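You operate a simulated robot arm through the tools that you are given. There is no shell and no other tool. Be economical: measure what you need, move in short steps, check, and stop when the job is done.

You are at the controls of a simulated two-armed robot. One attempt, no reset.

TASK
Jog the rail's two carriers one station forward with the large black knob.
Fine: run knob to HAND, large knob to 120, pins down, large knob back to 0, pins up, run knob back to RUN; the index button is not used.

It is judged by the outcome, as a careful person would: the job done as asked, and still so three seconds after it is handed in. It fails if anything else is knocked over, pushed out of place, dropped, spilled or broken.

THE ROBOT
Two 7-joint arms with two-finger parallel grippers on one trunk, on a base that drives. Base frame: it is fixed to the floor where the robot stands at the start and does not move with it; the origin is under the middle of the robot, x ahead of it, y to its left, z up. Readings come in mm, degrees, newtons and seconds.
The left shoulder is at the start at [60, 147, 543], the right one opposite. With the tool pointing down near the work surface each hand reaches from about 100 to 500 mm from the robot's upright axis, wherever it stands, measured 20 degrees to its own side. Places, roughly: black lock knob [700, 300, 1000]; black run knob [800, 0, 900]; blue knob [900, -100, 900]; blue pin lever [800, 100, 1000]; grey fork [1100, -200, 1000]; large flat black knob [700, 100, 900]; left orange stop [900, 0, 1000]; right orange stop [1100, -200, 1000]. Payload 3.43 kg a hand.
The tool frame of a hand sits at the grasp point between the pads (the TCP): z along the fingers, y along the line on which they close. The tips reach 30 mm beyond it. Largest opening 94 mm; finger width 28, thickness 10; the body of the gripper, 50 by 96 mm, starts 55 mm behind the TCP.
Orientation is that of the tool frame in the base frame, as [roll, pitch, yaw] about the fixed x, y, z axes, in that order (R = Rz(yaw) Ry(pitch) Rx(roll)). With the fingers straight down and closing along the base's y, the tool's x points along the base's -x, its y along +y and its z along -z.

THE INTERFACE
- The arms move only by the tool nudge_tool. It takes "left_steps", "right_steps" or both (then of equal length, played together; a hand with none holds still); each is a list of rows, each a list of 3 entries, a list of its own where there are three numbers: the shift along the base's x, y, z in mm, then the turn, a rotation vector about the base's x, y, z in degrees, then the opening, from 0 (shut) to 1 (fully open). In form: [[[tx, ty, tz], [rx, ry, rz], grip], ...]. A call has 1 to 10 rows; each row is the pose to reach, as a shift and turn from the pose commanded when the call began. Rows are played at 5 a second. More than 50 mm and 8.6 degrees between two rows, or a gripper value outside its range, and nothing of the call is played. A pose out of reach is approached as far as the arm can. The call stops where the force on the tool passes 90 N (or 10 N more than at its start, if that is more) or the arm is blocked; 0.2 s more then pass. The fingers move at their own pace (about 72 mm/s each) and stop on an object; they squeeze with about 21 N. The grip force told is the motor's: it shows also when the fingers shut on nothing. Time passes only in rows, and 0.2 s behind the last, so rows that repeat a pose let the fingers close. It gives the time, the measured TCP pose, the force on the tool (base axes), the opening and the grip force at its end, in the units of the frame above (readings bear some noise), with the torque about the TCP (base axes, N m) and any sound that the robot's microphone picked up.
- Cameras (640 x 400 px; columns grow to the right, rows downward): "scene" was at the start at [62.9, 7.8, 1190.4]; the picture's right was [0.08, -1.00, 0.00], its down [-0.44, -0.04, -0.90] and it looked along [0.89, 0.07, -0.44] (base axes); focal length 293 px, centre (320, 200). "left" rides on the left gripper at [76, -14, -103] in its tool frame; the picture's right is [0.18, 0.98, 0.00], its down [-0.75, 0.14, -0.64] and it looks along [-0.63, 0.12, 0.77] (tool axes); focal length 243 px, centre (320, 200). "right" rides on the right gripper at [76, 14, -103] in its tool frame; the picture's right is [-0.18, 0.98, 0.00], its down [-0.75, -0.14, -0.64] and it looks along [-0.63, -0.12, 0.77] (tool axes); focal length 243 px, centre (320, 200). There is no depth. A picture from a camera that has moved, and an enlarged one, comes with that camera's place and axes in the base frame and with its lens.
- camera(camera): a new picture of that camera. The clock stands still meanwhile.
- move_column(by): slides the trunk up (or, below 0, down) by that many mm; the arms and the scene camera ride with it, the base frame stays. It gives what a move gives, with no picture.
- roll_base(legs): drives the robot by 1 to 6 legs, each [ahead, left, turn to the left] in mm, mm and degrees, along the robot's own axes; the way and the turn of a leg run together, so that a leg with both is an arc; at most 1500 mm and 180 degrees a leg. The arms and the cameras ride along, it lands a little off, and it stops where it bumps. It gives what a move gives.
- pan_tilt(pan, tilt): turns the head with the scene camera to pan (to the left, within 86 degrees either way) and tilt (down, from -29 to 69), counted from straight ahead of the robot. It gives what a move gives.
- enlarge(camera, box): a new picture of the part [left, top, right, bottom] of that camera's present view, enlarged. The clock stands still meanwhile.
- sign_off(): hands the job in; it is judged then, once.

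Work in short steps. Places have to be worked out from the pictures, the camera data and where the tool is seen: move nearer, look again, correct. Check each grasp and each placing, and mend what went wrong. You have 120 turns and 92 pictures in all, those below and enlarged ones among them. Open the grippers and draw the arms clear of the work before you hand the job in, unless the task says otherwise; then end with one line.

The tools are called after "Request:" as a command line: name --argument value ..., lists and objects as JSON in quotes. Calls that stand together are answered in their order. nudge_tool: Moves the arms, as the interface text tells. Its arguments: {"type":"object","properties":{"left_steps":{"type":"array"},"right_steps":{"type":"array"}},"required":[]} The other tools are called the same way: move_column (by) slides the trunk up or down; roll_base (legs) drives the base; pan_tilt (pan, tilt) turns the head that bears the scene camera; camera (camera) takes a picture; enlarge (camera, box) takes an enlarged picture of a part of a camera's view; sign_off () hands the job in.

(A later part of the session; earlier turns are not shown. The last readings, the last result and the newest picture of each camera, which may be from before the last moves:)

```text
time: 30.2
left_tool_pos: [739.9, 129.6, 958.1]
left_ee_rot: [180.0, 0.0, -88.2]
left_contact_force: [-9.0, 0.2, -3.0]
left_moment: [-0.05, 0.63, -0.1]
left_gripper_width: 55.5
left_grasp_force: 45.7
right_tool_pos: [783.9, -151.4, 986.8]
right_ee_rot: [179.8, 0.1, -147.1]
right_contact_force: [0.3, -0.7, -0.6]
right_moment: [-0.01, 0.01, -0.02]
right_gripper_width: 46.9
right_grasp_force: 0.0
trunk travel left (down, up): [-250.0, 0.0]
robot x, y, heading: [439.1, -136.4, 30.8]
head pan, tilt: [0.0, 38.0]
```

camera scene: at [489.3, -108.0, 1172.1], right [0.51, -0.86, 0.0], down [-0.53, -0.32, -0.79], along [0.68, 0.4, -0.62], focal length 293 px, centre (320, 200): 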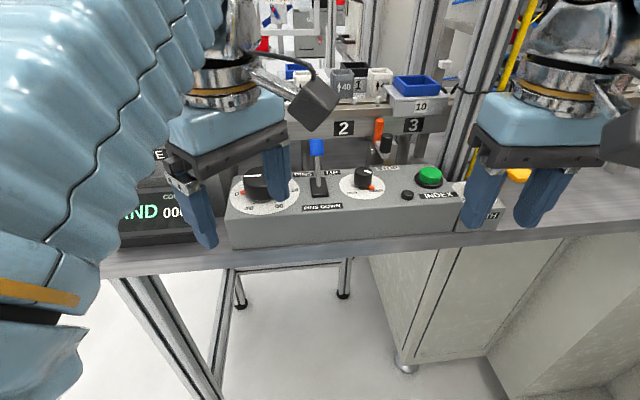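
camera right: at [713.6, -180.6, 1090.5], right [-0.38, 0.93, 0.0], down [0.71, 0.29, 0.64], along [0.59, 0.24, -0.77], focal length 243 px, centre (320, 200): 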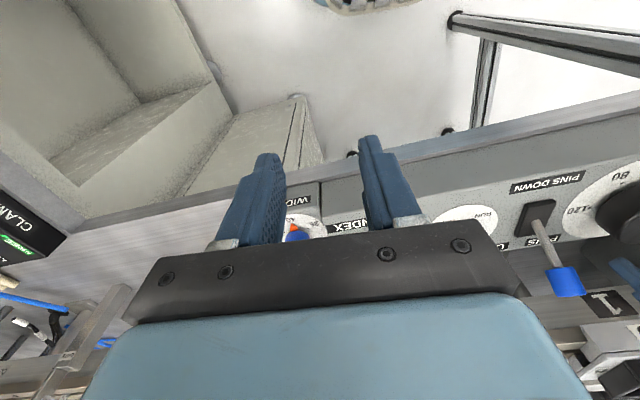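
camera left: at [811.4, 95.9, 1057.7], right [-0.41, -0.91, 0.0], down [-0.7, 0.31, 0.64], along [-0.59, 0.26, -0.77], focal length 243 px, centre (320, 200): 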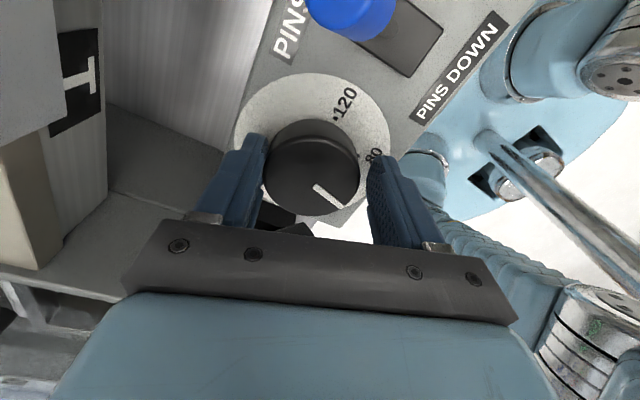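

Request:
nudge_tool --left_steps '[[[0, 2, 0], [0, 0, 8], 0.4], [[0, 3, 0], [0, 0, 16], 0.4], [[0, 3, 0], [0, 0, 24], 0.4], [[1, 4, 0], [0, 0, 32], 0.4], [[1, 4, 0], [0, 0, 40], 0.4], [[1, 4, 0], [0, 0, 48], 0.4], [[1, 4, 0], [0, 0, 56], 0.4], [[1, 4, 0], [0, 0, 64], 0.4]]'

Request:
enlarge --camera "left" --box '[160, 50, 480, 250]'

Request:
enlarge --camera "scene" --box '[160, 60, 480, 260]'

```text
time: 32.0
left_tool_pos: [743.7, 133.3, 959.2]
left_ee_rot: [-179.9, 0.1, -24.0]
left_contact_force: [15.1, -22.3, -2.2]
left_moment: [-0.37, -0.4, -0.07]
left_gripper_width: 55.2
left_grasp_force: 44.6
right_tool_pos: [786.4, -152.7, 986.7]
right_ee_rot: [179.8, 0.1, -147.2]
right_contact_force: [-0.2, -0.4, 0.2]
right_moment: [0.0, 0.01, 0.0]
right_gripper_width: 47.0
right_grasp_force: 0.1
trunk travel left (down, up): [-250.0, 0.0]
robot x, y, heading: [441.4, -135.5, 30.8]
head pan, tilt: [0.0, 38.0]
```

```text
2.00 times, centred on (320, 150) of left
camera zoom: at [819.4, 113.1, 1059.5], right [-0.23, -0.97, 0.0], down [-0.75, 0.18, 0.64], along [-0.62, 0.15, -0.77], focal length 485 px, centre (320, 300)
```

zoom: 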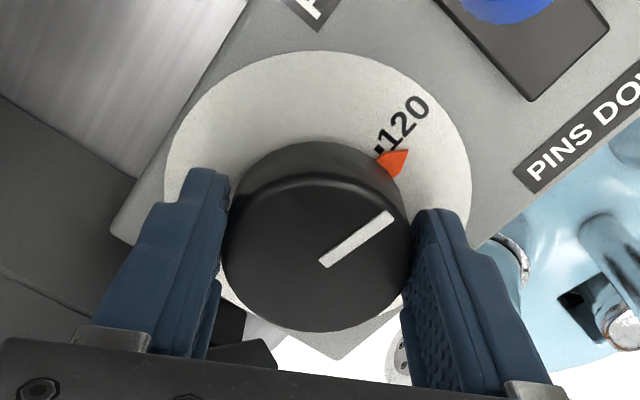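

```text
2.00 times, centred on (320, 160) of scene
camera zoom: at [491.0, -110.1, 1172.2], right [0.51, -0.86, 0.0], down [-0.53, -0.31, -0.79], along [0.68, 0.4, -0.62], focal length 586 px, centre (320, 280)
```

zoom: 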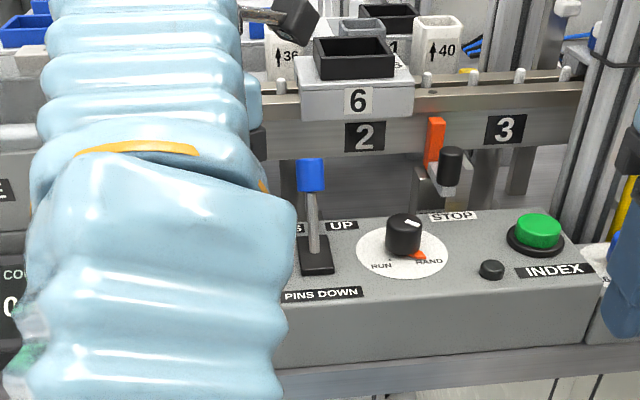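

Carrier 6 is almost over station 2 and the pointer is about 10° short of 120. I turn on 8°.

Request:
nudge_tool --left_steps '[[[1, -2, 0], [0, 0, 4], 0.4], [[1, -2, 0], [0, 0, 8], 0.4], [[1, -2, 0], [0, 0, 8], 0.4]]'

Request:
enlarge --camera "left" --box '[240, 75, 400, 175]'

```text
time: 32.8
left_tool_pos: [745.0, 133.1, 959.2]
left_ee_rot: [-179.7, 0.0, -16.0]
left_contact_force: [19.4, 5.2, 13.4]
left_moment: [0.64, 0.11, -0.18]
left_gripper_width: 54.9
left_grasp_force: 45.0
right_tool_pos: [786.8, -150.7, 986.5]
right_ee_rot: [180.0, 0.1, -147.2]
right_contact_force: [0.4, -0.1, 0.0]
right_moment: [0.03, 0.01, -0.01]
right_gripper_width: 47.2
right_grasp_force: 0.0
trunk travel left (down, up): [-250.0, 0.0]
robot x, y, heading: [436.3, -135.8, 30.7]
head pan, tilt: [0.0, 38.0]
```

```text
4.00 times, centred on (320, 125) of left
camera zoom: at [821.3, 124.5, 1059.5], right [-0.09, -1.0, 0.0], down [-0.76, 0.07, 0.64], along [-0.64, 0.06, -0.77], focal length 970 px, centre (320, 500)
```

zoom: 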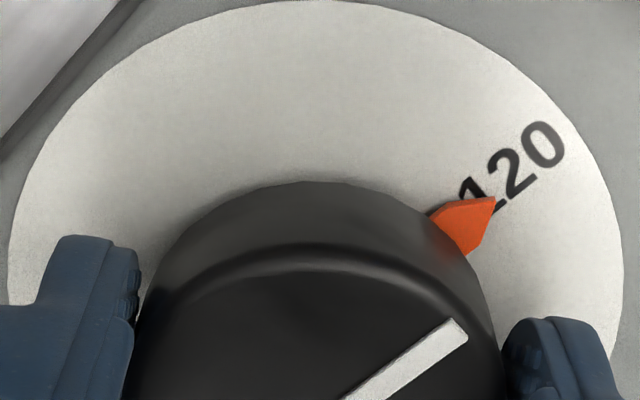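

A few degrees short still, since the dot is just under the pointer's edge. I turn 5° more.

Request:
nudge_tool --left_steps '[[[-1, 0, 0], [0, 0, 3], 0.4], [[-1, 0, 0], [0, 0, 5], 0.4], [[-1, 0, 0], [0, 0, 5], 0.4]]'

Request:
enlarge --camera "left" --box '[240, 75, 400, 175]'

Request:
enlarge --camera "scene" --box '[240, 60, 560, 260]'

```text
time: 33.6
left_tool_pos: [741.6, 132.9, 958.2]
left_ee_rot: [-180.0, 0.1, -11.1]
left_contact_force: [14.2, 12.5, 12.0]
left_moment: [0.39, -0.55, -0.8]
left_gripper_width: 55.2
left_grasp_force: 44.4
right_tool_pos: [786.6, -150.0, 987.6]
right_ee_rot: [179.9, 0.0, -147.2]
right_contact_force: [-0.4, 0.8, 0.5]
right_moment: [0.0, -0.02, 0.0]
right_gripper_width: 46.9
right_grasp_force: 0.1
trunk travel left (down, up): [-250.0, 0.0]
robot x, y, heading: [438.0, -135.1, 30.8]
head pan, tilt: [0.0, 38.0]
```

```text
4.00 times, centred on (320, 125) of left
camera zoom: at [819.9, 132.3, 1058.9], right [-0.01, -1.0, 0.0], down [-0.77, 0.01, 0.64], along [-0.64, 0.01, -0.77], focal length 970 px, centre (320, 500)
```

zoom: 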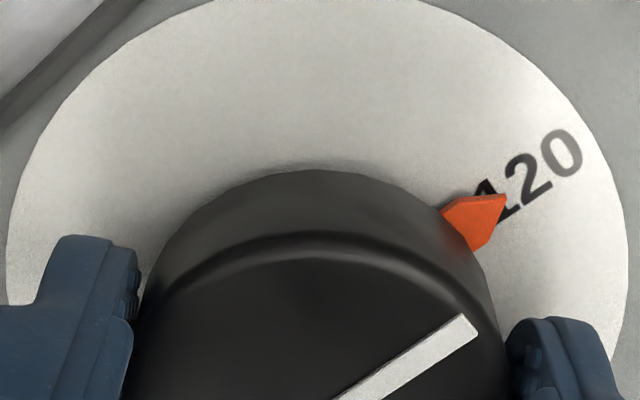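

```text
2.00 times, centred on (400, 160) of scene
camera zoom: at [490.3, -107.1, 1172.0], right [0.51, -0.86, 0.0], down [-0.53, -0.32, -0.79], along [0.68, 0.4, -0.62], focal length 586 px, centre (160, 280)
```

zoom: 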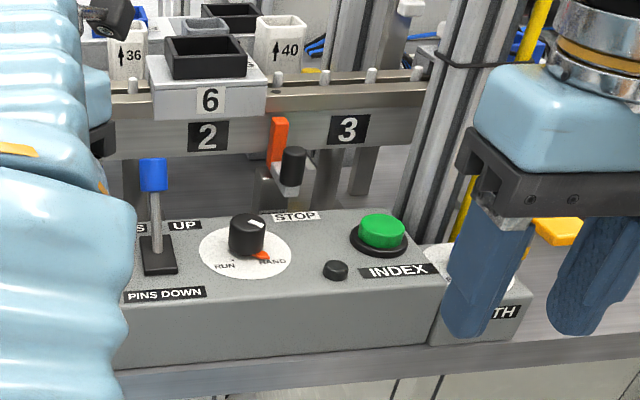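

Torque has risen (−0.8 N·m): the end stop at 120, with carrier 6 over station 2. I release and lift the left hand, and draw it back out of the lever's way.

Request:
nudge_tool --left_steps '[[[0, 0, 0], [0, 0, 0], 0.72], [[0, 0, 0], [0, 0, 0], 0.72], [[0, 0, 18], [0, 0, 0], 0.72], [[0, 0, 34], [0, 0, 0], 0.72], [[-10, -6, 34], [0, 0, -8.5], 0.72], [[-30, -18, 34], [0, 0, -17], 0.72], [[-55, -33, 34], [0, 0, -25.5], 0.72], [[-80, -48, 34], [0, 0, -34], 0.72], [[-105, -50, 34], [0, 0, -42.5], 0.72], [[-130, -48, 34], [0, 0, -51], 0.72]]'

Request:
nudge_tool --left_steps '[[[-15, 20, 0], [0, 0, -8.5], 0.72], [[-30, 40, 0], [0, 0, -17], 0.72], [[-50, 60, 0], [0, 0, -25.5], 0.72], [[-60, 75, 0], [0, 0, -34], 0.72], [[-65, 85, 0], [0, 0, -42.5], 0.72]]'

Request:
camera --camera "scene"

Request:
enlarge --camera "scene" --box '[220, 110, 420, 235]'

```text
time: 35.8
left_tool_pos: [613.5, 83.2, 991.4]
left_ee_rot: [-179.9, 0.0, -62.3]
left_contact_force: [-0.3, 0.3, 0.1]
left_moment: [-0.03, 0.03, 0.0]
left_gripper_width: 67.7
left_grasp_force: 0.1
left hand out of reach, approached as far as the arm can: row 4
right_tool_pos: [785.3, -152.3, 986.2]
right_ee_rot: [179.9, 0.1, -147.2]
right_contact_force: [0.0, 0.4, -0.9]
right_moment: [-0.01, 0.02, -0.02]
right_gripper_width: 46.9
right_grasp_force: 0.0
trunk travel left (down, up): [-250.0, 0.0]
robot x, y, heading: [434.6, -138.3, 30.6]
head pan, tilt: [0.0, 38.0]
```

```text
time: 37.0
left_tool_pos: [547.1, 168.7, 992.2]
left_ee_rot: [-180.0, 0.1, -104.7]
left_contact_force: [-0.1, 0.3, 0.1]
left_moment: [-0.02, 0.0, 0.02]
left_gripper_width: 67.8
left_grasp_force: 0.1
right_tool_pos: [786.0, -151.2, 985.8]
right_ee_rot: [179.9, 0.1, -147.2]
right_contact_force: [-0.1, 0.4, 0.3]
right_moment: [0.0, 0.02, -0.01]
right_gripper_width: 47.2
right_grasp_force: 0.1
trunk travel left (down, up): [-250.0, 0.0]
robot x, y, heading: [438.3, -135.6, 30.7]
head pan, tilt: [0.0, 38.0]
```

```text
53 pictures are left
camera scene: at [489.4, -108.2, 1172.1], right [0.51, -0.86, 0.0], down [-0.53, -0.32, -0.79], along [0.68, 0.4, -0.62], focal length 293 px, centre (320, 200)
```

scene: 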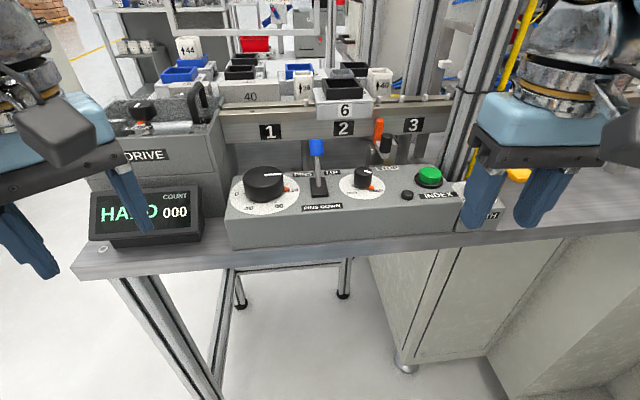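

```text
3.20 times, centred on (320, 172) of scene
camera zoom: at [489.4, -108.2, 1172.1], right [0.51, -0.86, 0.0], down [-0.53, -0.32, -0.79], along [0.68, 0.4, -0.62], focal length 938 px, centre (320, 288)
```

zoom: 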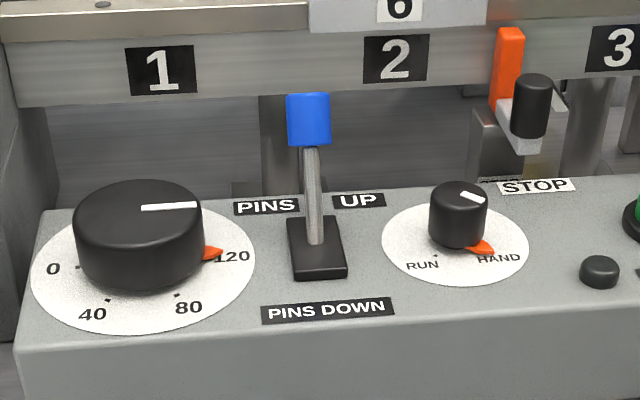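

The large knob points at 120. I place the lever cap at about (808,86,974), pivot near (776,62,925), so it leans back about 40°. I will straddle it fore-and-aft with the right hand, coming in from the right at low height; first I turn the hand +85° in front of the panel.

Request:
nudge_tool --right_steps '[[[-6, 10, 0], [0, 0, 8.5], 0.7], [[-12, 20, 0], [0, 0, 17], 0.7], [[-19, 31, 0], [0, 0, 25.5], 0.7], [[-25, 41, 0], [0, 0, 34], 0.7], [[-31, 51, 0], [0, 0, 42.5], 0.7], [[-37, 62, 0], [0, 0, 51], 0.7], [[-43, 72, 0], [0, 0, 59.5], 0.7], [[-49, 82, 0], [0, 0, 68], 0.7], [[-54, 92, 0], [0, 0, 76.5], 0.7], [[-60, 102, 0], [0, 0, 85], 0.7]]'

Request:
camera --camera "right"

Request:
camera --camera "scene"

```text
time: 39.2
left_tool_pos: [548.1, 167.2, 992.5]
left_ee_rot: [180.0, 0.1, -104.7]
left_contact_force: [0.7, 0.0, 0.2]
left_moment: [0.02, 0.0, -0.03]
left_gripper_width: 67.8
left_grasp_force: 0.0
right_tool_pos: [721.7, -48.6, 982.9]
right_ee_rot: [179.9, 0.1, -62.1]
right_contact_force: [0.1, -0.2, -0.3]
right_moment: [0.0, 0.0, 0.02]
right_gripper_width: 65.8
right_grasp_force: 0.0
trunk travel left (down, up): [-250.0, 0.0]
robot x, y, heading: [441.0, -136.9, 30.5]
head pan, tilt: [0.0, 38.0]
```

```text
51 pictures are left
camera right: at [746.1, -122.4, 1087.1], right [-0.95, -0.3, 0.0], down [-0.23, 0.73, 0.64], along [-0.19, 0.61, -0.77], focal length 243 px, centre (320, 200)
```

right: 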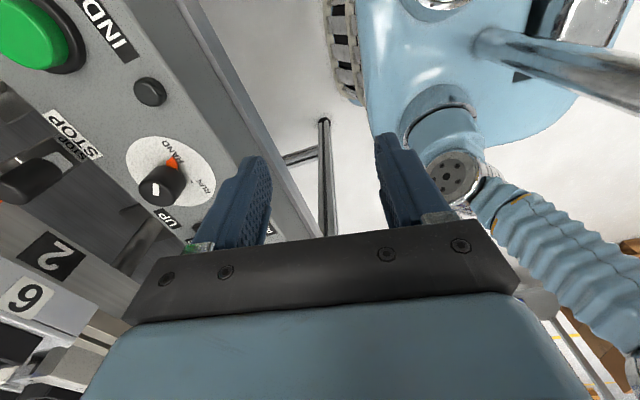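

```text
50 pictures are left
camera scene: at [489.4, -108.0, 1172.1], right [0.51, -0.86, 0.0], down [-0.53, -0.32, -0.79], along [0.68, 0.4, -0.62], focal length 293 px, centre (320, 200)
```

scene: 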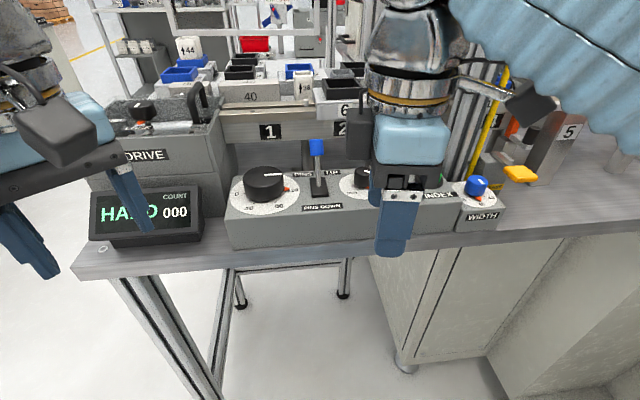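

I slide left to pass between run knob and lever, then forward so the rear finger is behind the lever.

Request:
nudge_tool --right_steps '[[[-20, 33, 2], [0, 0, 2], 0.7], [[8, 50, 2], [0, 0, 2], 0.7], [[36, 66, 2], [0, 0, 2], 0.7], [[64, 83, 2], [0, 0, 2], 0.7], [[90, 99, 0], [0, 0, 2], 0.7]]'

Request:
camera --camera "right"

Request:
enlarge --camera "scene" --box '[220, 60, 460, 210]'

```text
time: 40.4
left_tool_pos: [547.7, 166.5, 993.1]
left_ee_rot: [-180.0, 0.1, -104.7]
left_contact_force: [-0.7, -1.2, 0.1]
left_moment: [0.03, -0.03, 0.02]
left_gripper_width: 67.8
left_grasp_force: 0.0
right_tool_pos: [808.0, 50.2, 980.2]
right_ee_rot: [-179.9, 0.1, -59.8]
right_contact_force: [-0.6, -0.4, -0.2]
right_moment: [0.03, 0.04, -0.01]
right_gripper_width: 65.8
right_grasp_force: 0.1
trunk travel left (down, up): [-250.0, 0.0]
robot x, y, heading: [440.3, -139.8, 30.8]
head pan, tilt: [0.0, 38.0]
```

```text
49 pictures are left
camera right: at [834.3, -23.5, 1084.7], right [-0.94, -0.33, 0.0], down [-0.26, 0.72, 0.65], along [-0.21, 0.61, -0.76], focal length 243 px, centre (320, 200)
```

right: 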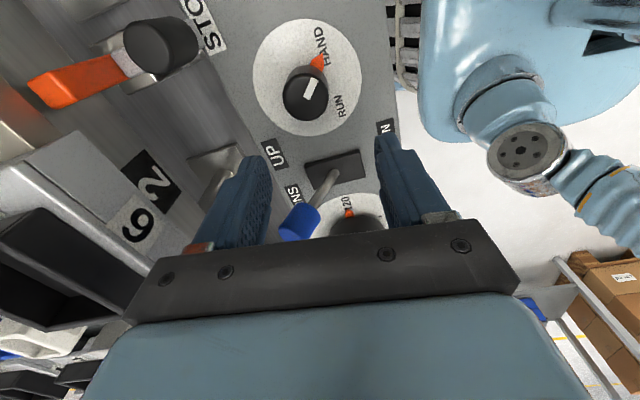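

```text
2.67 times, centred on (340, 135) of scene
camera zoom: at [489.3, -108.2, 1172.1], right [0.51, -0.86, 0.0], down [-0.53, -0.32, -0.79], along [0.68, 0.4, -0.62], focal length 781 px, centre (267, 373)
```

zoom: 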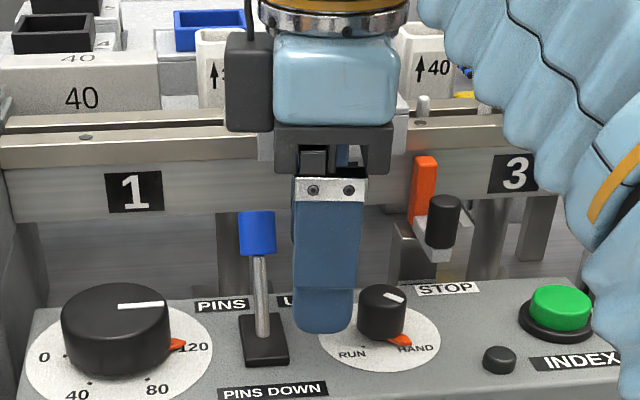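

The lever is just left of the gap, near the rear finger. I shift 5 mm forward and 33 mm left so that the fingers straddle it.

Request:
nudge_tool --right_steps '[[[4, 3, 0], [0, 0, 0], 0.75], [[-4, 17, -3], [0, 0, 0], 0.75], [[-13, 31, -5], [0, 0, 0], 0.75], [[-13, 31, -5], [0, 0, 0], 0.75]]'

Request:
camera --camera "right"

Request:
enlarge --camera "scene" --box '[220, 60, 460, 210]'

```text
time: 41.4
left_tool_pos: [546.4, 167.9, 992.2]
left_ee_rot: [180.0, 0.1, -104.6]
left_contact_force: [0.5, 0.1, 0.7]
left_moment: [-0.01, 0.02, -0.02]
left_gripper_width: 67.7
left_grasp_force: 0.0
right_tool_pos: [807.1, 57.7, 978.4]
right_ee_rot: [-179.9, 0.3, -60.3]
right_contact_force: [-0.4, -0.1, 1.3]
right_moment: [0.02, 0.0, -0.01]
right_gripper_width: 70.6
right_grasp_force: 0.1
right hand out of reach, approached as far as the arm can: row 1, 2, 3, 4
trunk travel left (down, up): [-250.0, 0.0]
robot x, y, heading: [438.9, -138.3, 30.8]
head pan, tilt: [0.0, 38.0]
```

```text
47 pictures are left
camera right: at [833.2, -15.8, 1082.3], right [-0.94, -0.33, 0.0], down [-0.25, 0.72, 0.64], along [-0.21, 0.61, -0.76], focal length 243 px, centre (320, 200)
```

right: 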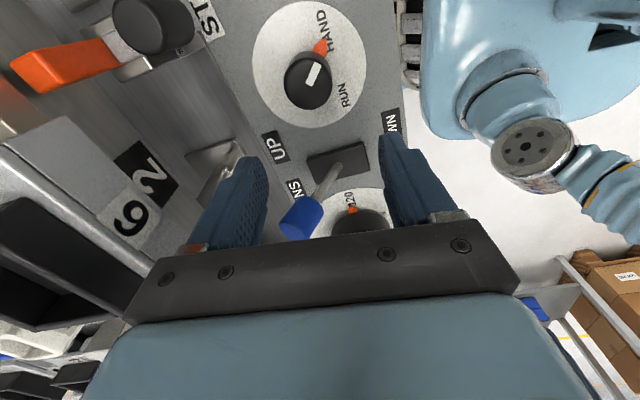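

```text
2.67 times, centred on (340, 135) of scene
camera zoom: at [489.3, -108.0, 1172.1], right [0.51, -0.86, 0.0], down [-0.53, -0.32, -0.79], along [0.68, 0.4, -0.62], focal length 781 px, centre (267, 373)
```

zoom: 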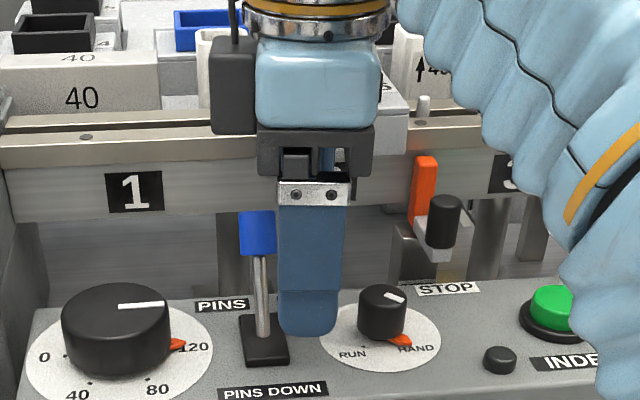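

The arm is at its reach limit. The base can do the last 25 mm sideways, so I drive 25 mm to the left.

Request:
roll_base --legs '[[0, 25, 0]]'

Request:
camera --camera "right"

Request:
enlarge --camera "scene" --box '[220, 60, 460, 210]'

```text
time: 42.2
left_tool_pos: [534.7, 188.7, 993.0]
left_ee_rot: [180.0, 0.1, -104.7]
left_contact_force: [0.6, -0.3, -0.6]
left_moment: [0.04, 0.04, -0.01]
left_gripper_width: 67.7
left_grasp_force: 0.0
right_tool_pos: [794.9, 79.0, 978.2]
right_ee_rot: [-180.0, 0.2, -60.2]
right_contact_force: [0.5, 0.2, -0.8]
right_moment: [-0.01, 0.0, 0.0]
right_gripper_width: 70.8
right_grasp_force: 0.1
trunk travel left (down, up): [-250.0, 0.0]
robot x, y, heading: [429.0, -116.4, 30.9]
head pan, tilt: [0.0, 38.0]
```

```text
45 pictures are left
camera right: at [820.8, 5.1, 1082.2], right [-0.94, -0.33, 0.0], down [-0.25, 0.72, 0.64], along [-0.21, 0.61, -0.76], focal length 243 px, centre (320, 200)
```

right: 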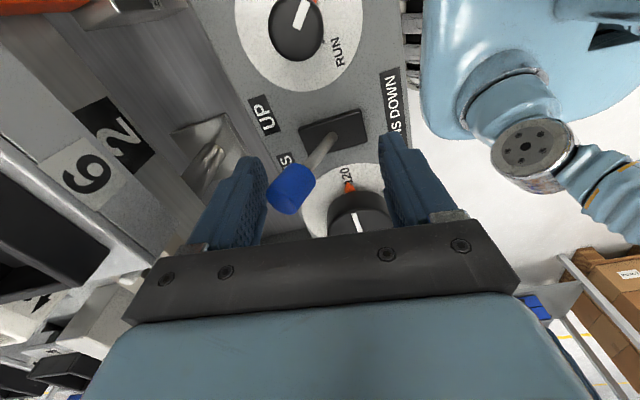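

```text
2.67 times, centred on (340, 135) of scene
camera zoom: at [476.8, -87.0, 1172.1], right [0.51, -0.86, 0.0], down [-0.53, -0.32, -0.79], along [0.68, 0.4, -0.62], focal length 781 px, centre (267, 373)
```

zoom: 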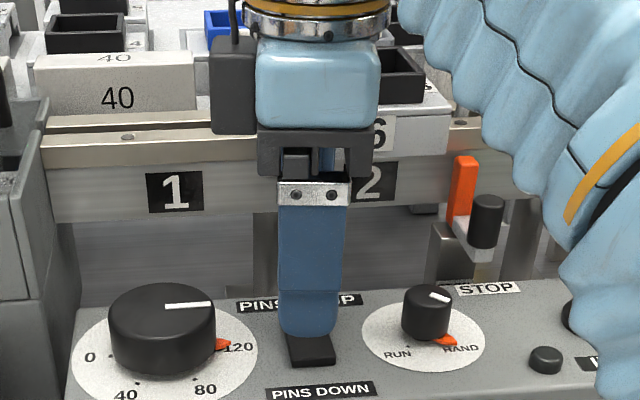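

The lever is now between the fingers, the rear one close behind the cap. I make a small first pull to see how the commanded pose behaves.

Request:
nudge_tool --right_steps '[[[-4, -2.5, 0], [0, 0, 0], 0.75], [[-8.6, -5.2, 0], [0, 0, 0], 0.75]]'

```text
time: 42.8
left_tool_pos: [534.2, 188.5, 994.2]
left_ee_rot: [179.9, 0.1, -104.7]
left_contact_force: [0.0, -1.2, -0.5]
left_moment: [-0.03, -0.01, -0.02]
left_gripper_width: 67.6
left_grasp_force: 0.1
right_tool_pos: [784.2, 72.7, 978.8]
right_ee_rot: [-179.9, 0.3, -60.2]
right_contact_force: [0.3, 0.4, 0.8]
right_moment: [0.03, 0.0, 0.01]
right_gripper_width: 70.8
right_grasp_force: 0.3
trunk travel left (down, up): [-250.0, 0.0]
robot x, y, heading: [427.5, -114.0, 30.8]
head pan, tilt: [0.0, 38.0]
```

The move was relative to the real pose. I keep pulling straight toward the robot.

Request:
nudge_tool --right_steps '[[[-8.6, -5.2, 0], [0, 0, 0], 0.75], [[-17.2, -10.4, 0], [0, 0, 0], 0.75], [[-25.8, -15.6, 0], [0, 0, 0], 0.75], [[-34.4, -20.8, 0], [0, 0, 0], 0.75]]'

Request:
camera --camera "right"

```text
time: 43.8
left_tool_pos: [533.7, 187.1, 993.0]
left_ee_rot: [-180.0, 0.0, -104.6]
left_contact_force: [0.7, -0.2, 0.3]
left_moment: [-0.01, 0.03, 0.02]
left_gripper_width: 67.8
left_grasp_force: 0.1
right_tool_pos: [752.5, 52.1, 979.0]
right_ee_rot: [-179.9, 0.3, -60.2]
right_contact_force: [1.1, 0.3, 0.9]
right_moment: [0.01, -0.03, 0.0]
right_gripper_width: 70.3
right_grasp_force: 0.0
trunk travel left (down, up): [-250.0, 0.0]
robot x, y, heading: [428.1, -116.2, 31.1]
head pan, tilt: [0.0, 38.0]
```

```text
43 pictures are left
camera right: at [777.4, -22.0, 1082.7], right [-0.94, -0.33, 0.0], down [-0.25, 0.72, 0.64], along [-0.21, 0.61, -0.76], focal length 243 px, centre (320, 200)
```

right: 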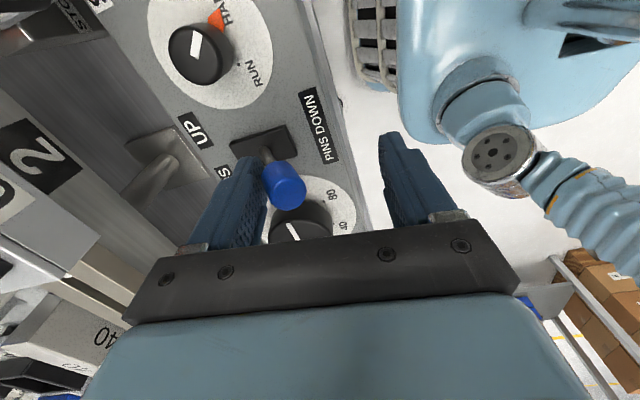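

The lever is upright and coming along with little force. I pull on another 40 mm.

Request:
nudge_tool --right_steps '[[[-8.6, -5.2, 0], [0, 0, 0], 0.75], [[-17.2, -10.4, 0], [0, 0, 0], 0.75], [[-25.8, -15.6, -2], [0, 0, 0], 0.75], [[-34.4, -20.8, -4], [0, 0, 0], 0.75]]'

Request:
camera --camera "right"

```text
time: 44.7
left_tool_pos: [537.0, 191.2, 991.3]
left_ee_rot: [180.0, 0.0, -104.6]
left_contact_force: [0.4, -0.1, 0.1]
left_moment: [-0.05, 0.01, 0.01]
left_gripper_width: 67.9
left_grasp_force: 0.0
right_tool_pos: [737.8, 43.0, 979.1]
right_ee_rot: [-178.0, 1.1, -61.3]
right_contact_force: [30.3, 22.2, 18.5]
right_moment: [0.81, -1.75, 0.09]
right_gripper_width: 92.5
right_grasp_force: 19.0
trunk travel left (down, up): [-250.0, 0.0]
robot x, y, heading: [430.2, -114.4, 30.8]
head pan, tilt: [0.0, 38.0]
stopped in row 4 (right hand): the force on the tool passed its limit at 103 N (the readings are from after the stop); the commanded pose is now the measured one
```

```text
42 pictures are left
camera right: at [759.8, -34.0, 1080.6], right [-0.95, -0.31, -0.03], down [-0.25, 0.71, 0.66], along [-0.18, 0.63, -0.75], focal length 243 px, centre (320, 200)
```

right: 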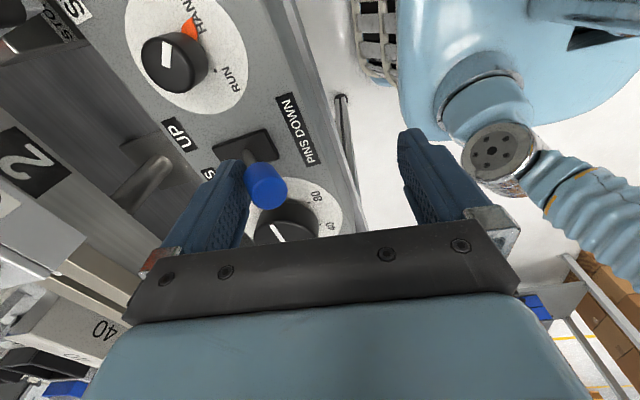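

The lever hit its end stop (force rose sharply). I relax forward 15 mm, slide right off the lever, and look.

Request:
nudge_tool --right_steps '[[[9, 5, 0], [0, 0, 0], 0.75], [[24, -20, 0], [0, 0, 0], 0.75], [[32, -33, 0], [0, 0, 0], 0.75], [[0, -53, 2], [0, 0, 0], 0.75], [[-32, -72, 2], [0, 0, 0], 0.7], [[-45, -110, 2], [0, 0, 0], 0.7], [[-35, -140, 2], [0, 0, 0], 0.7]]'

Request:
camera --camera "scene"

Request:
enlarge --camera "scene" --box '[220, 60, 460, 210]'

```text
time: 46.3
left_tool_pos: [536.4, 188.8, 992.4]
left_ee_rot: [180.0, 0.1, -104.8]
left_contact_force: [0.6, -0.3, -0.5]
left_moment: [0.02, 0.01, 0.01]
left_gripper_width: 67.8
left_grasp_force: 0.0
right_tool_pos: [701.2, -97.5, 980.6]
right_ee_rot: [-178.5, 0.8, -60.9]
right_contact_force: [1.2, -0.5, 0.7]
right_moment: [0.01, -0.04, 0.01]
right_gripper_width: 65.9
right_grasp_force: 0.0
trunk travel left (down, up): [-250.0, 0.0]
robot x, y, heading: [425.5, -115.2, 30.9]
head pan, tilt: [0.0, 38.0]
```

```text
41 pictures are left
camera scene: at [477.4, -86.3, 1172.1], right [0.51, -0.86, 0.0], down [-0.53, -0.32, -0.79], along [0.68, 0.4, -0.62], focal length 293 px, centre (320, 200)
```

scene: 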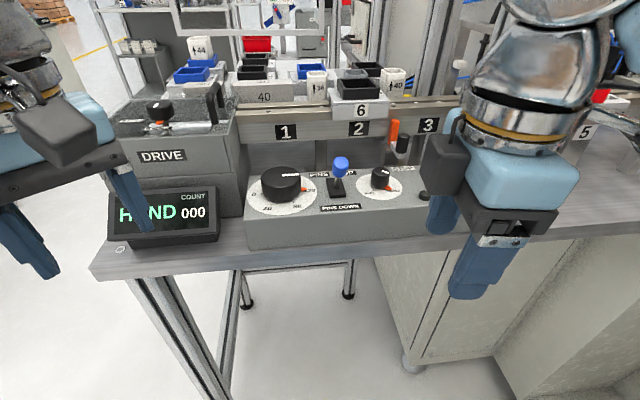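

```text
2.67 times, centred on (340, 135) of scene
camera zoom: at [477.4, -86.3, 1172.1], right [0.51, -0.86, 0.0], down [-0.53, -0.32, -0.79], along [0.68, 0.4, -0.62], focal length 781 px, centre (267, 373)
```

zoom: 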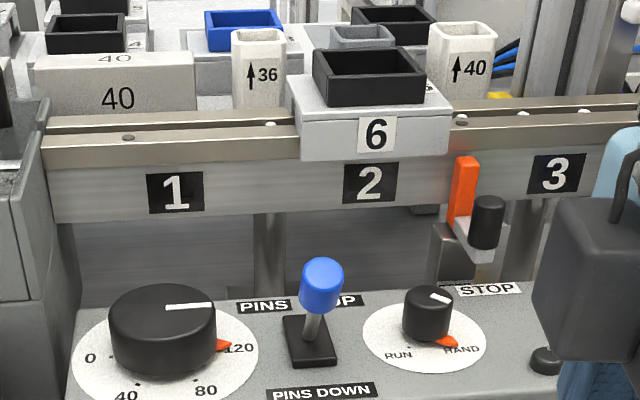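

The pins are flush and the lever leans toward PINS DOWN. Now the left hand goes back over the large knob the way it came.

Request:
nudge_tool --left_steps '[[[15, -35, 0], [0, 0, 2], 0.8], [[40, -70, 0], [0, 0, 4], 0.8], [[75, -98, 0], [0, 0, 5], 0.8], [[108, -106, 0], [0, 0, 5], 0.8], [[135, -92, 0], [0, 0, 5], 0.85], [[165, -76, 0], [0, 0, 5], 0.85], [[192, -62, 0], [0, 0, 5], 0.85]]'

Request:
enlarge --camera "left" --box '[160, 50, 480, 250]'

```text
time: 47.9
left_tool_pos: [718.4, 120.9, 995.6]
left_ee_rot: [-179.8, 0.2, -99.6]
left_contact_force: [0.5, -1.3, -0.7]
left_moment: [0.03, -0.01, -0.01]
left_gripper_width: 80.0
left_grasp_force: 0.0
left hand out of reach, approached as far as the arm can: row 7
right_tool_pos: [700.4, -97.2, 981.3]
right_ee_rot: [-178.3, 0.9, -60.9]
right_contact_force: [-0.3, 0.0, 1.1]
right_moment: [0.01, 0.01, 0.02]
right_gripper_width: 65.7
right_grasp_force: 0.0
trunk travel left (down, up): [-250.0, 0.0]
robot x, y, heading: [425.8, -115.4, 30.9]
head pan, tilt: [0.0, 38.0]
```

```text
2.00 times, centred on (320, 150) of left
camera zoom: at [720.1, 42.7, 1095.7], right [-1.0, -0.02, 0.0], down [-0.02, 0.77, 0.64], along [-0.01, 0.64, -0.77], focal length 485 px, centre (320, 300)
```

zoom: 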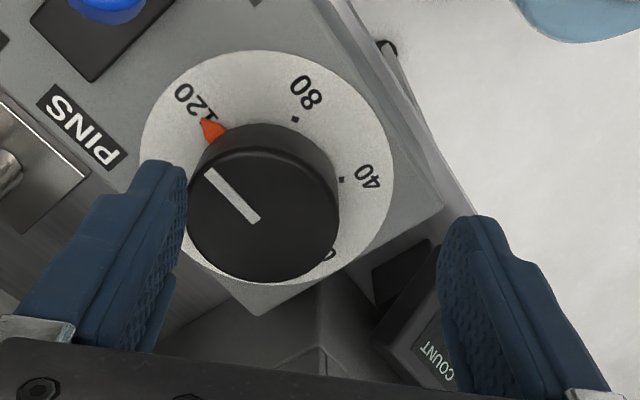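

The knob is 20 mm further in +x, so I go down 7 mm to gain reach, then shift over it.

Request:
nudge_tool --left_steps '[[[0, 0, -8], [0, 0, 0], 0.88], [[12, 5, -8], [0, 0, 0], 0.88], [[21, 9, -8], [0, 0, 0], 0.88], [[21, 9, -8], [0, 0, 0], 0.88]]'

```text
time: 48.9
left_tool_pos: [739.8, 132.0, 985.8]
left_ee_rot: [-179.9, 0.2, -99.6]
left_contact_force: [0.9, 0.2, 0.7]
left_moment: [0.02, 0.03, -0.03]
left_gripper_width: 82.8
left_grasp_force: 0.1
right_tool_pos: [701.3, -98.6, 981.1]
right_ee_rot: [-178.4, 0.8, -61.0]
right_contact_force: [-0.8, 0.2, 1.0]
right_moment: [-0.03, 0.0, 0.01]
right_gripper_width: 65.8
right_grasp_force: 0.0
trunk travel left (down, up): [-250.0, 0.0]
robot x, y, heading: [426.2, -115.2, 30.9]
head pan, tilt: [0.0, 38.0]
```

Now over the knob at (740,132). I descend to z≈959 and turn the open hand counter-clockwise around the knob for a long clockwise stroke.

Request:
nudge_tool --left_steps '[[[0, 0, -14], [0, 0, 0], 0.85], [[0, 0, -27], [0, 0, 0], 0.8], [[0, 0, -27], [0, 0, 8.5], 0.78], [[1, 0, -27], [0, 0, 17], 0.75], [[1, 1, -27], [0, 0, 25.5], 0.75], [[2, 1, -27], [0, 0, 34], 0.75], [[2, 1, -27], [0, 0, 42.5], 0.75], [[2, 1, -27], [0, 0, 51], 0.75], [[3, 2, -27], [0, 0, 59.5], 0.75], [[3, 2, -27], [0, 0, 68], 0.75]]'

Request:
nudge_tool --left_steps '[[[0, 0, 0], [0, 0, 8.5], 0.72], [[0, 1, 0], [0, 0, 17], 0.7], [[0, 1, 0], [0, 0, 22], 0.7], [[0, 1, 0], [0, 0, 22], 0.4], [[0, 1, 0], [0, 0, 22], 0.4], [[0, 1, 0], [0, 0, 22], 0.4]]'

Request:
enlarge --camera "left" --box '[160, 50, 480, 250]'

```text
time: 51.1
left_tool_pos: [740.6, 134.2, 958.0]
left_ee_rot: [-180.0, 0.1, -31.4]
left_contact_force: [1.0, -0.1, 0.0]
left_moment: [0.02, 0.0, 0.02]
left_gripper_width: 70.3
left_grasp_force: 0.2
right_tool_pos: [702.1, -98.1, 979.6]
right_ee_rot: [-178.4, 0.8, -60.8]
right_contact_force: [-0.4, 0.1, 0.1]
right_moment: [-0.02, 0.02, 0.02]
right_gripper_width: 65.6
right_grasp_force: 0.1
trunk travel left (down, up): [-250.0, 0.0]
robot x, y, heading: [428.0, -116.8, 31.0]
head pan, tilt: [0.0, 38.0]
```

```text
time: 52.5
left_tool_pos: [741.4, 133.9, 957.3]
left_ee_rot: [179.9, 0.1, -9.8]
left_contact_force: [-2.7, -6.2, -1.4]
left_moment: [-0.75, 0.29, 0.11]
left_gripper_width: 55.4
left_grasp_force: 44.6
right_tool_pos: [700.2, -97.4, 981.1]
right_ee_rot: [-178.4, 0.8, -60.8]
right_contact_force: [-0.8, -0.7, -0.8]
right_moment: [-0.01, 0.01, 0.02]
right_gripper_width: 66.1
right_grasp_force: 0.0
trunk travel left (down, up): [-250.0, 0.0]
robot x, y, heading: [425.8, -118.2, 30.9]
head pan, tilt: [0.0, 38.0]
```

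```text
2.00 times, centred on (320, 150) of left
camera zoom: at [819.2, 134.4, 1058.1], right [0.02, -1.0, 0.0], down [-0.77, -0.01, 0.64], along [-0.64, -0.01, -0.77], focal length 485 px, centre (320, 300)
```

zoom: 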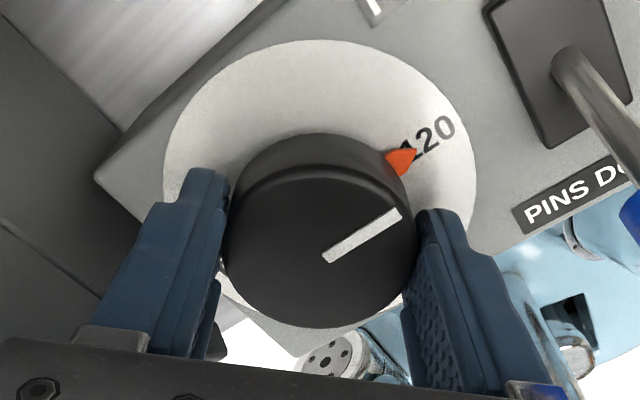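

Well gripped and centred. I turn clockwise 80°.

Request:
nudge_tool --left_steps '[[[0, 0, 0], [0, 0, -8], 0.4], [[0, 0, 0], [0, 0, -16], 0.4], [[0, 0, 0], [0, 0, -24], 0.4], [[0, 0, 0], [0, 0, -32], 0.4], [[0, -1, 0], [0, 0, -40], 0.4], [[0, -1, 0], [0, 0, -48], 0.4], [[-1, -1, 0], [0, 0, -56], 0.4], [[-1, -1, 0], [0, 0, -64], 0.4], [[-1, -1, 0], [0, 0, -72], 0.4], [[-1, -1, 0], [0, 0, -80], 0.4]]'

Request:
enlarge --camera "left" --box '[160, 50, 480, 250]'

Request:
enlarge --camera "scene" --box '[220, 60, 460, 210]'

```text
time: 54.7
left_tool_pos: [740.2, 133.7, 957.8]
left_ee_rot: [-179.9, 0.1, -89.9]
left_contact_force: [-12.7, -6.6, 0.7]
left_moment: [-0.2, 0.22, 0.09]
left_gripper_width: 55.7
left_grasp_force: 45.5
right_tool_pos: [700.4, -97.4, 981.2]
right_ee_rot: [-178.3, 0.8, -61.0]
right_contact_force: [-0.8, -0.3, 0.6]
right_moment: [-0.02, 0.03, 0.0]
right_gripper_width: 65.7
right_grasp_force: 0.0
trunk travel left (down, up): [-250.0, 0.0]
robot x, y, heading: [427.5, -116.2, 31.0]
head pan, tilt: [0.0, 38.0]
```

```text
2.00 times, centred on (320, 150) of left
camera zoom: at [754.6, 55.6, 1058.1], right [-0.98, -0.19, 0.0], down [-0.14, 0.75, 0.64], along [-0.12, 0.63, -0.77], focal length 485 px, centre (320, 300)
```

zoom: 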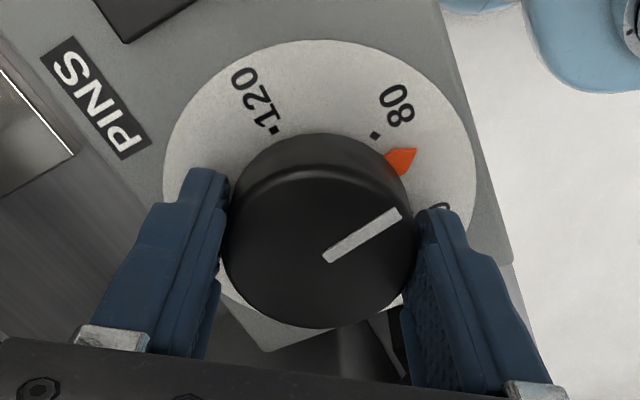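

```text
2.67 times, centred on (340, 135) of scene
camera zoom: at [476.2, -87.1, 1172.1], right [0.51, -0.86, 0.0], down [-0.53, -0.32, -0.79], along [0.68, 0.4, -0.61], focal length 781 px, centre (267, 373)
```

zoom: 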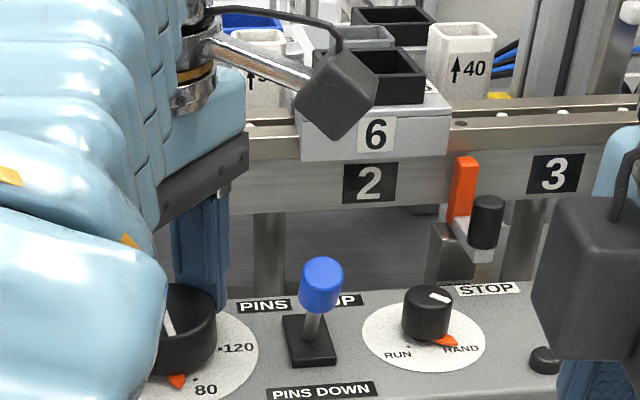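

Carrier 6 stays at station 2 while the knob is at about 68. I turn 16° more, then regrasp.

Request:
nudge_tool --left_steps '[[[-1, 0, 0], [0, 0, -8], 0.4], [[-1, -1, 0], [0, 0, -16], 0.4], [[-1, -1, 0], [0, 0, -16], 0.72], [[-1, -1, 0], [0, 0, -8], 0.72], [[-1, -1, 0], [0, 0, 0], 0.75], [[-1, -1, 0], [0, 0, 8.5], 0.75], [[-1, -1, 0], [0, 0, 17], 0.75], [[0, -1, 0], [0, 0, 25.5], 0.75], [[0, 0, 0], [0, 0, 34], 0.75], [[0, 0, 0], [0, 0, 42.5], 0.75]]'

Request:
nudge_tool --left_steps '[[[0, 0, 0], [0, 0, 8.5], 0.75], [[1, 0, 0], [0, 0, 17], 0.75], [[1, 0, 0], [0, 0, 25.5], 0.72], [[1, 0, 0], [0, 0, 34], 0.7], [[1, 0, 0], [0, 0, 42], 0.7], [[1, 0, 0], [0, 0, 42], 0.4], [[1, 0, 0], [0, 0, 42], 0.4], [[1, 0, 0], [0, 0, 42], 0.4]]'

Request:
enlarge --camera "left" --box '[160, 50, 480, 250]'

```text
time: 56.9
left_tool_pos: [740.1, 133.4, 957.3]
left_ee_rot: [180.0, 0.0, -47.1]
left_contact_force: [-0.5, 0.1, -0.2]
left_moment: [0.0, 0.02, 0.02]
left_gripper_width: 70.3
left_grasp_force: 0.1
right_tool_pos: [701.6, -98.0, 981.9]
right_ee_rot: [-178.4, 0.8, -60.9]
right_contact_force: [0.2, 0.0, -0.6]
right_moment: [0.0, 0.0, 0.02]
right_gripper_width: 65.7
right_grasp_force: 0.1
trunk travel left (down, up): [-250.0, 0.0]
robot x, y, heading: [425.0, -117.4, 30.6]
head pan, tilt: [0.0, 38.0]
```

```text
time: 58.7
left_tool_pos: [742.1, 133.8, 957.5]
left_ee_rot: [-180.0, 0.0, -5.1]
left_contact_force: [2.2, 5.0, 2.5]
left_moment: [0.27, -0.12, 0.03]
left_gripper_width: 55.5
left_grasp_force: 44.6
right_tool_pos: [700.5, -97.2, 981.4]
right_ee_rot: [-178.4, 0.8, -60.9]
right_contact_force: [-0.1, 1.1, -0.9]
right_moment: [-0.01, 0.0, 0.03]
right_gripper_width: 65.8
right_grasp_force: 0.0
trunk travel left (down, up): [-250.0, 0.0]
robot x, y, heading: [432.3, -115.5, 30.9]
head pan, tilt: [0.0, 38.0]
```

```text
2.00 times, centred on (320, 150) of left
camera zoom: at [819.6, 140.5, 1058.2], right [0.1, -1.0, 0.0], down [-0.76, -0.07, 0.64], along [-0.64, -0.06, -0.77], focal length 485 px, centre (320, 300)
```

zoom: 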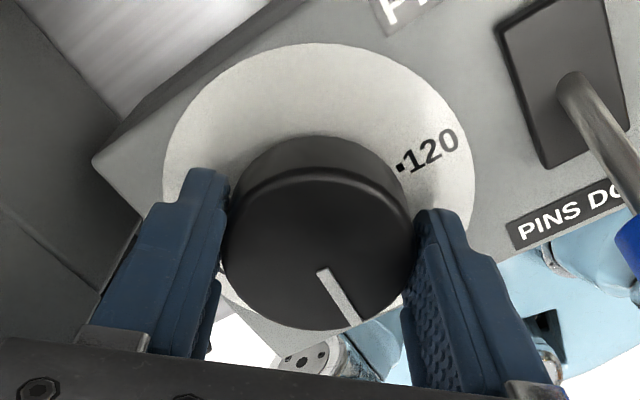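

Regripped at yaw −5°. I turn clockwise 80° again.

Request:
nudge_tool --left_steps '[[[0, 0, 0], [0, 0, -8], 0.4], [[0, 0, 0], [0, 0, -16], 0.4], [[0, 0, 0], [0, 0, -24], 0.4], [[0, 0, 0], [0, 0, -32], 0.4], [[0, -1, 0], [0, 0, -40], 0.4], [[0, -1, 0], [0, 0, -48], 0.4], [[-1, -1, 0], [0, 0, -56], 0.4], [[-1, -1, 0], [0, 0, -64], 0.4], [[-1, -1, 0], [0, 0, -72], 0.4], [[-1, -1, 0], [0, 0, -80], 0.4]]'

Request:
enlarge --camera "left" --box '[160, 50, 480, 250]'

```text
time: 60.9
left_tool_pos: [739.7, 132.4, 957.2]
left_ee_rot: [179.9, 0.1, -85.3]
left_contact_force: [-9.4, -3.1, 0.2]
left_moment: [0.45, 0.14, 0.07]
left_gripper_width: 55.5
left_grasp_force: 44.8
right_tool_pos: [700.0, -98.2, 981.0]
right_ee_rot: [-178.4, 0.8, -60.9]
right_contact_force: [0.4, 0.3, -0.5]
right_moment: [0.04, 0.01, 0.05]
right_gripper_width: 65.6
right_grasp_force: 0.0
trunk travel left (down, up): [-250.0, 0.0]
robot x, y, heading: [423.6, -119.4, 30.9]
head pan, tilt: [0.0, 38.0]
```

```text
2.00 times, centred on (320, 150) of left
camera zoom: at [760.7, 56.2, 1058.0], right [-0.96, -0.26, 0.0], down [-0.2, 0.74, 0.64], along [-0.17, 0.62, -0.77], focal length 485 px, centre (320, 300)
```

zoom: 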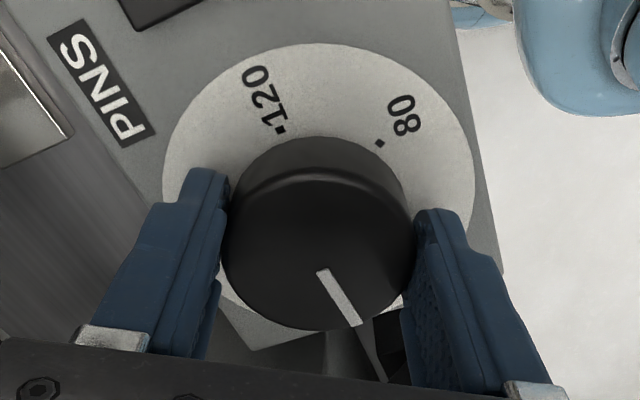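

That makes 176° in all, so 0 should be near. I creep 5° more and watch the torque.

Request:
nudge_tool --left_steps '[[[0, 0, 0], [0, 0, -2], 0.4], [[0, 0, 0], [0, 0, -4], 0.4], [[0, 0, 0], [0, 0, -5], 0.4], [[0, 0, 0], [0, 0, -5], 0.4]]'

Request:
enlarge --camera "left" --box '[160, 50, 480, 250]'

```text
time: 61.9
left_tool_pos: [738.8, 132.1, 957.4]
left_ee_rot: [-179.9, 0.0, -90.2]
left_contact_force: [-18.2, -6.4, -19.9]
left_moment: [0.46, 0.16, 0.08]
left_gripper_width: 55.4
left_grasp_force: 44.6
right_tool_pos: [699.8, -97.0, 980.3]
right_ee_rot: [-178.4, 0.8, -60.9]
right_contact_force: [-0.2, 0.2, -0.2]
right_moment: [-0.04, -0.02, -0.02]
right_gripper_width: 65.9
right_grasp_force: 0.1
trunk travel left (down, up): [-250.0, 0.0]
robot x, y, heading: [429.1, -112.9, 30.9]
head pan, tilt: [0.0, 38.0]
```

```text
2.00 times, centred on (320, 150) of left
camera zoom: at [754.2, 54.8, 1058.1], right [-0.98, -0.18, 0.0], down [-0.14, 0.75, 0.64], along [-0.12, 0.63, -0.77], focal length 485 px, centre (320, 300)
```

zoom: 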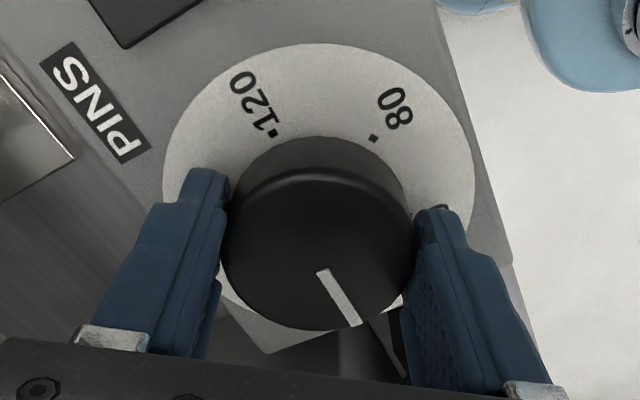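

The torque is still low and the mark matches its starting direction within a few degrees. I turn 6° more against the expected stop.

Request:
nudge_tool --left_steps '[[[-1, 0, 0], [0, 0, -3], 0.4], [[-1, 0, 0], [0, 0, -6], 0.4], [[-1, 0, 0], [0, 0, -6], 0.4]]'

```text
time: 62.7
left_tool_pos: [739.0, 133.3, 958.0]
left_ee_rot: [-179.8, 0.3, -96.2]
left_contact_force: [0.4, 1.3, 13.6]
left_moment: [-0.18, 0.66, 0.91]
left_gripper_width: 55.7
left_grasp_force: 45.2
right_tool_pos: [700.9, -96.2, 981.9]
right_ee_rot: [-178.5, 0.8, -60.9]
right_contact_force: [-0.3, -0.3, -0.3]
right_moment: [-0.01, -0.02, -0.02]
right_gripper_width: 65.6
right_grasp_force: 0.0
trunk travel left (down, up): [-250.0, 0.0]
robot x, y, heading: [427.3, -114.6, 30.9]
head pan, tilt: [0.0, 38.0]
```

Torque 0.91 N·m: the 0 stop is reached. I release, lift and draw the left hand back.

Request:
nudge_tool --left_steps '[[[0, 0, 0], [0, 0, 0], 0.85], [[0, 0, 0], [0, 0, 0], 0.85], [[0, 0, 15], [0, 0, 0], 0.85], [[0, 0, 29], [0, 0, 0], 0.85], [[-30, -17, 30], [0, 0, 0], 0.85], [[-60, -34, 32], [0, 0, 0], 0.85], [[-95, -48, 33], [0, 0, -2], 0.8], [[-125, -25, 33], [0, 0, -4], 0.75], [[-155, 5, 33], [0, 0, -6], 0.75], [[-185, 35, 33], [0, 0, -8], 0.75]]'

Request:
camera --camera "scene"

Request:
enlarge --camera "scene" --box '[220, 60, 460, 210]'

```text
time: 64.9
left_tool_pos: [555.5, 171.0, 990.1]
left_ee_rot: [-179.9, -0.1, -104.3]
left_contact_force: [0.8, 0.4, 0.1]
left_moment: [-0.01, -0.02, -0.01]
left_gripper_width: 70.4
left_grasp_force: 0.1
right_tool_pos: [702.4, -97.1, 982.0]
right_ee_rot: [-178.4, 0.8, -60.9]
right_contact_force: [-0.6, 0.1, 0.0]
right_moment: [0.0, 0.0, -0.02]
right_gripper_width: 66.0
right_grasp_force: 0.0
trunk travel left (down, up): [-250.0, 0.0]
robot x, y, heading: [428.2, -114.4, 30.9]
head pan, tilt: [0.0, 38.0]
```

```text
32 pictures are left
camera scene: at [477.6, -86.6, 1172.1], right [0.51, -0.86, 0.0], down [-0.53, -0.32, -0.79], along [0.68, 0.4, -0.62], focal length 293 px, centre (320, 200)
```

scene: 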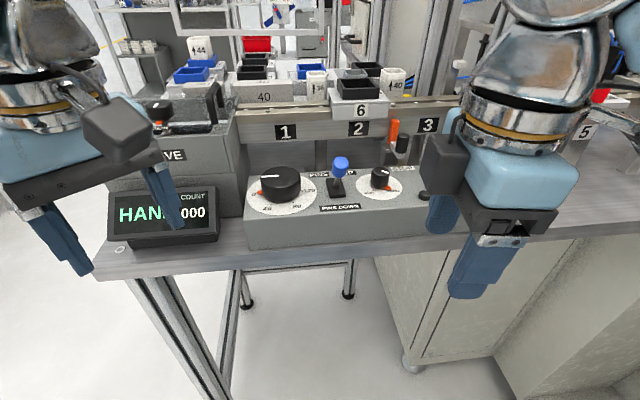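

```text
2.67 times, centred on (340, 135) of scene
camera zoom: at [477.6, -86.6, 1172.1], right [0.51, -0.86, 0.0], down [-0.53, -0.32, -0.79], along [0.68, 0.4, -0.62], focal length 781 px, centre (267, 373)
```

zoom: 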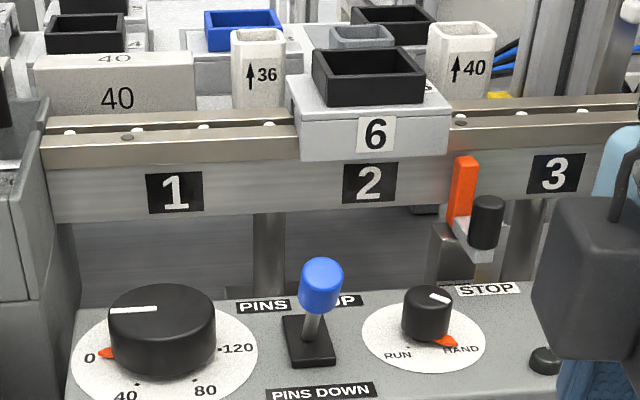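

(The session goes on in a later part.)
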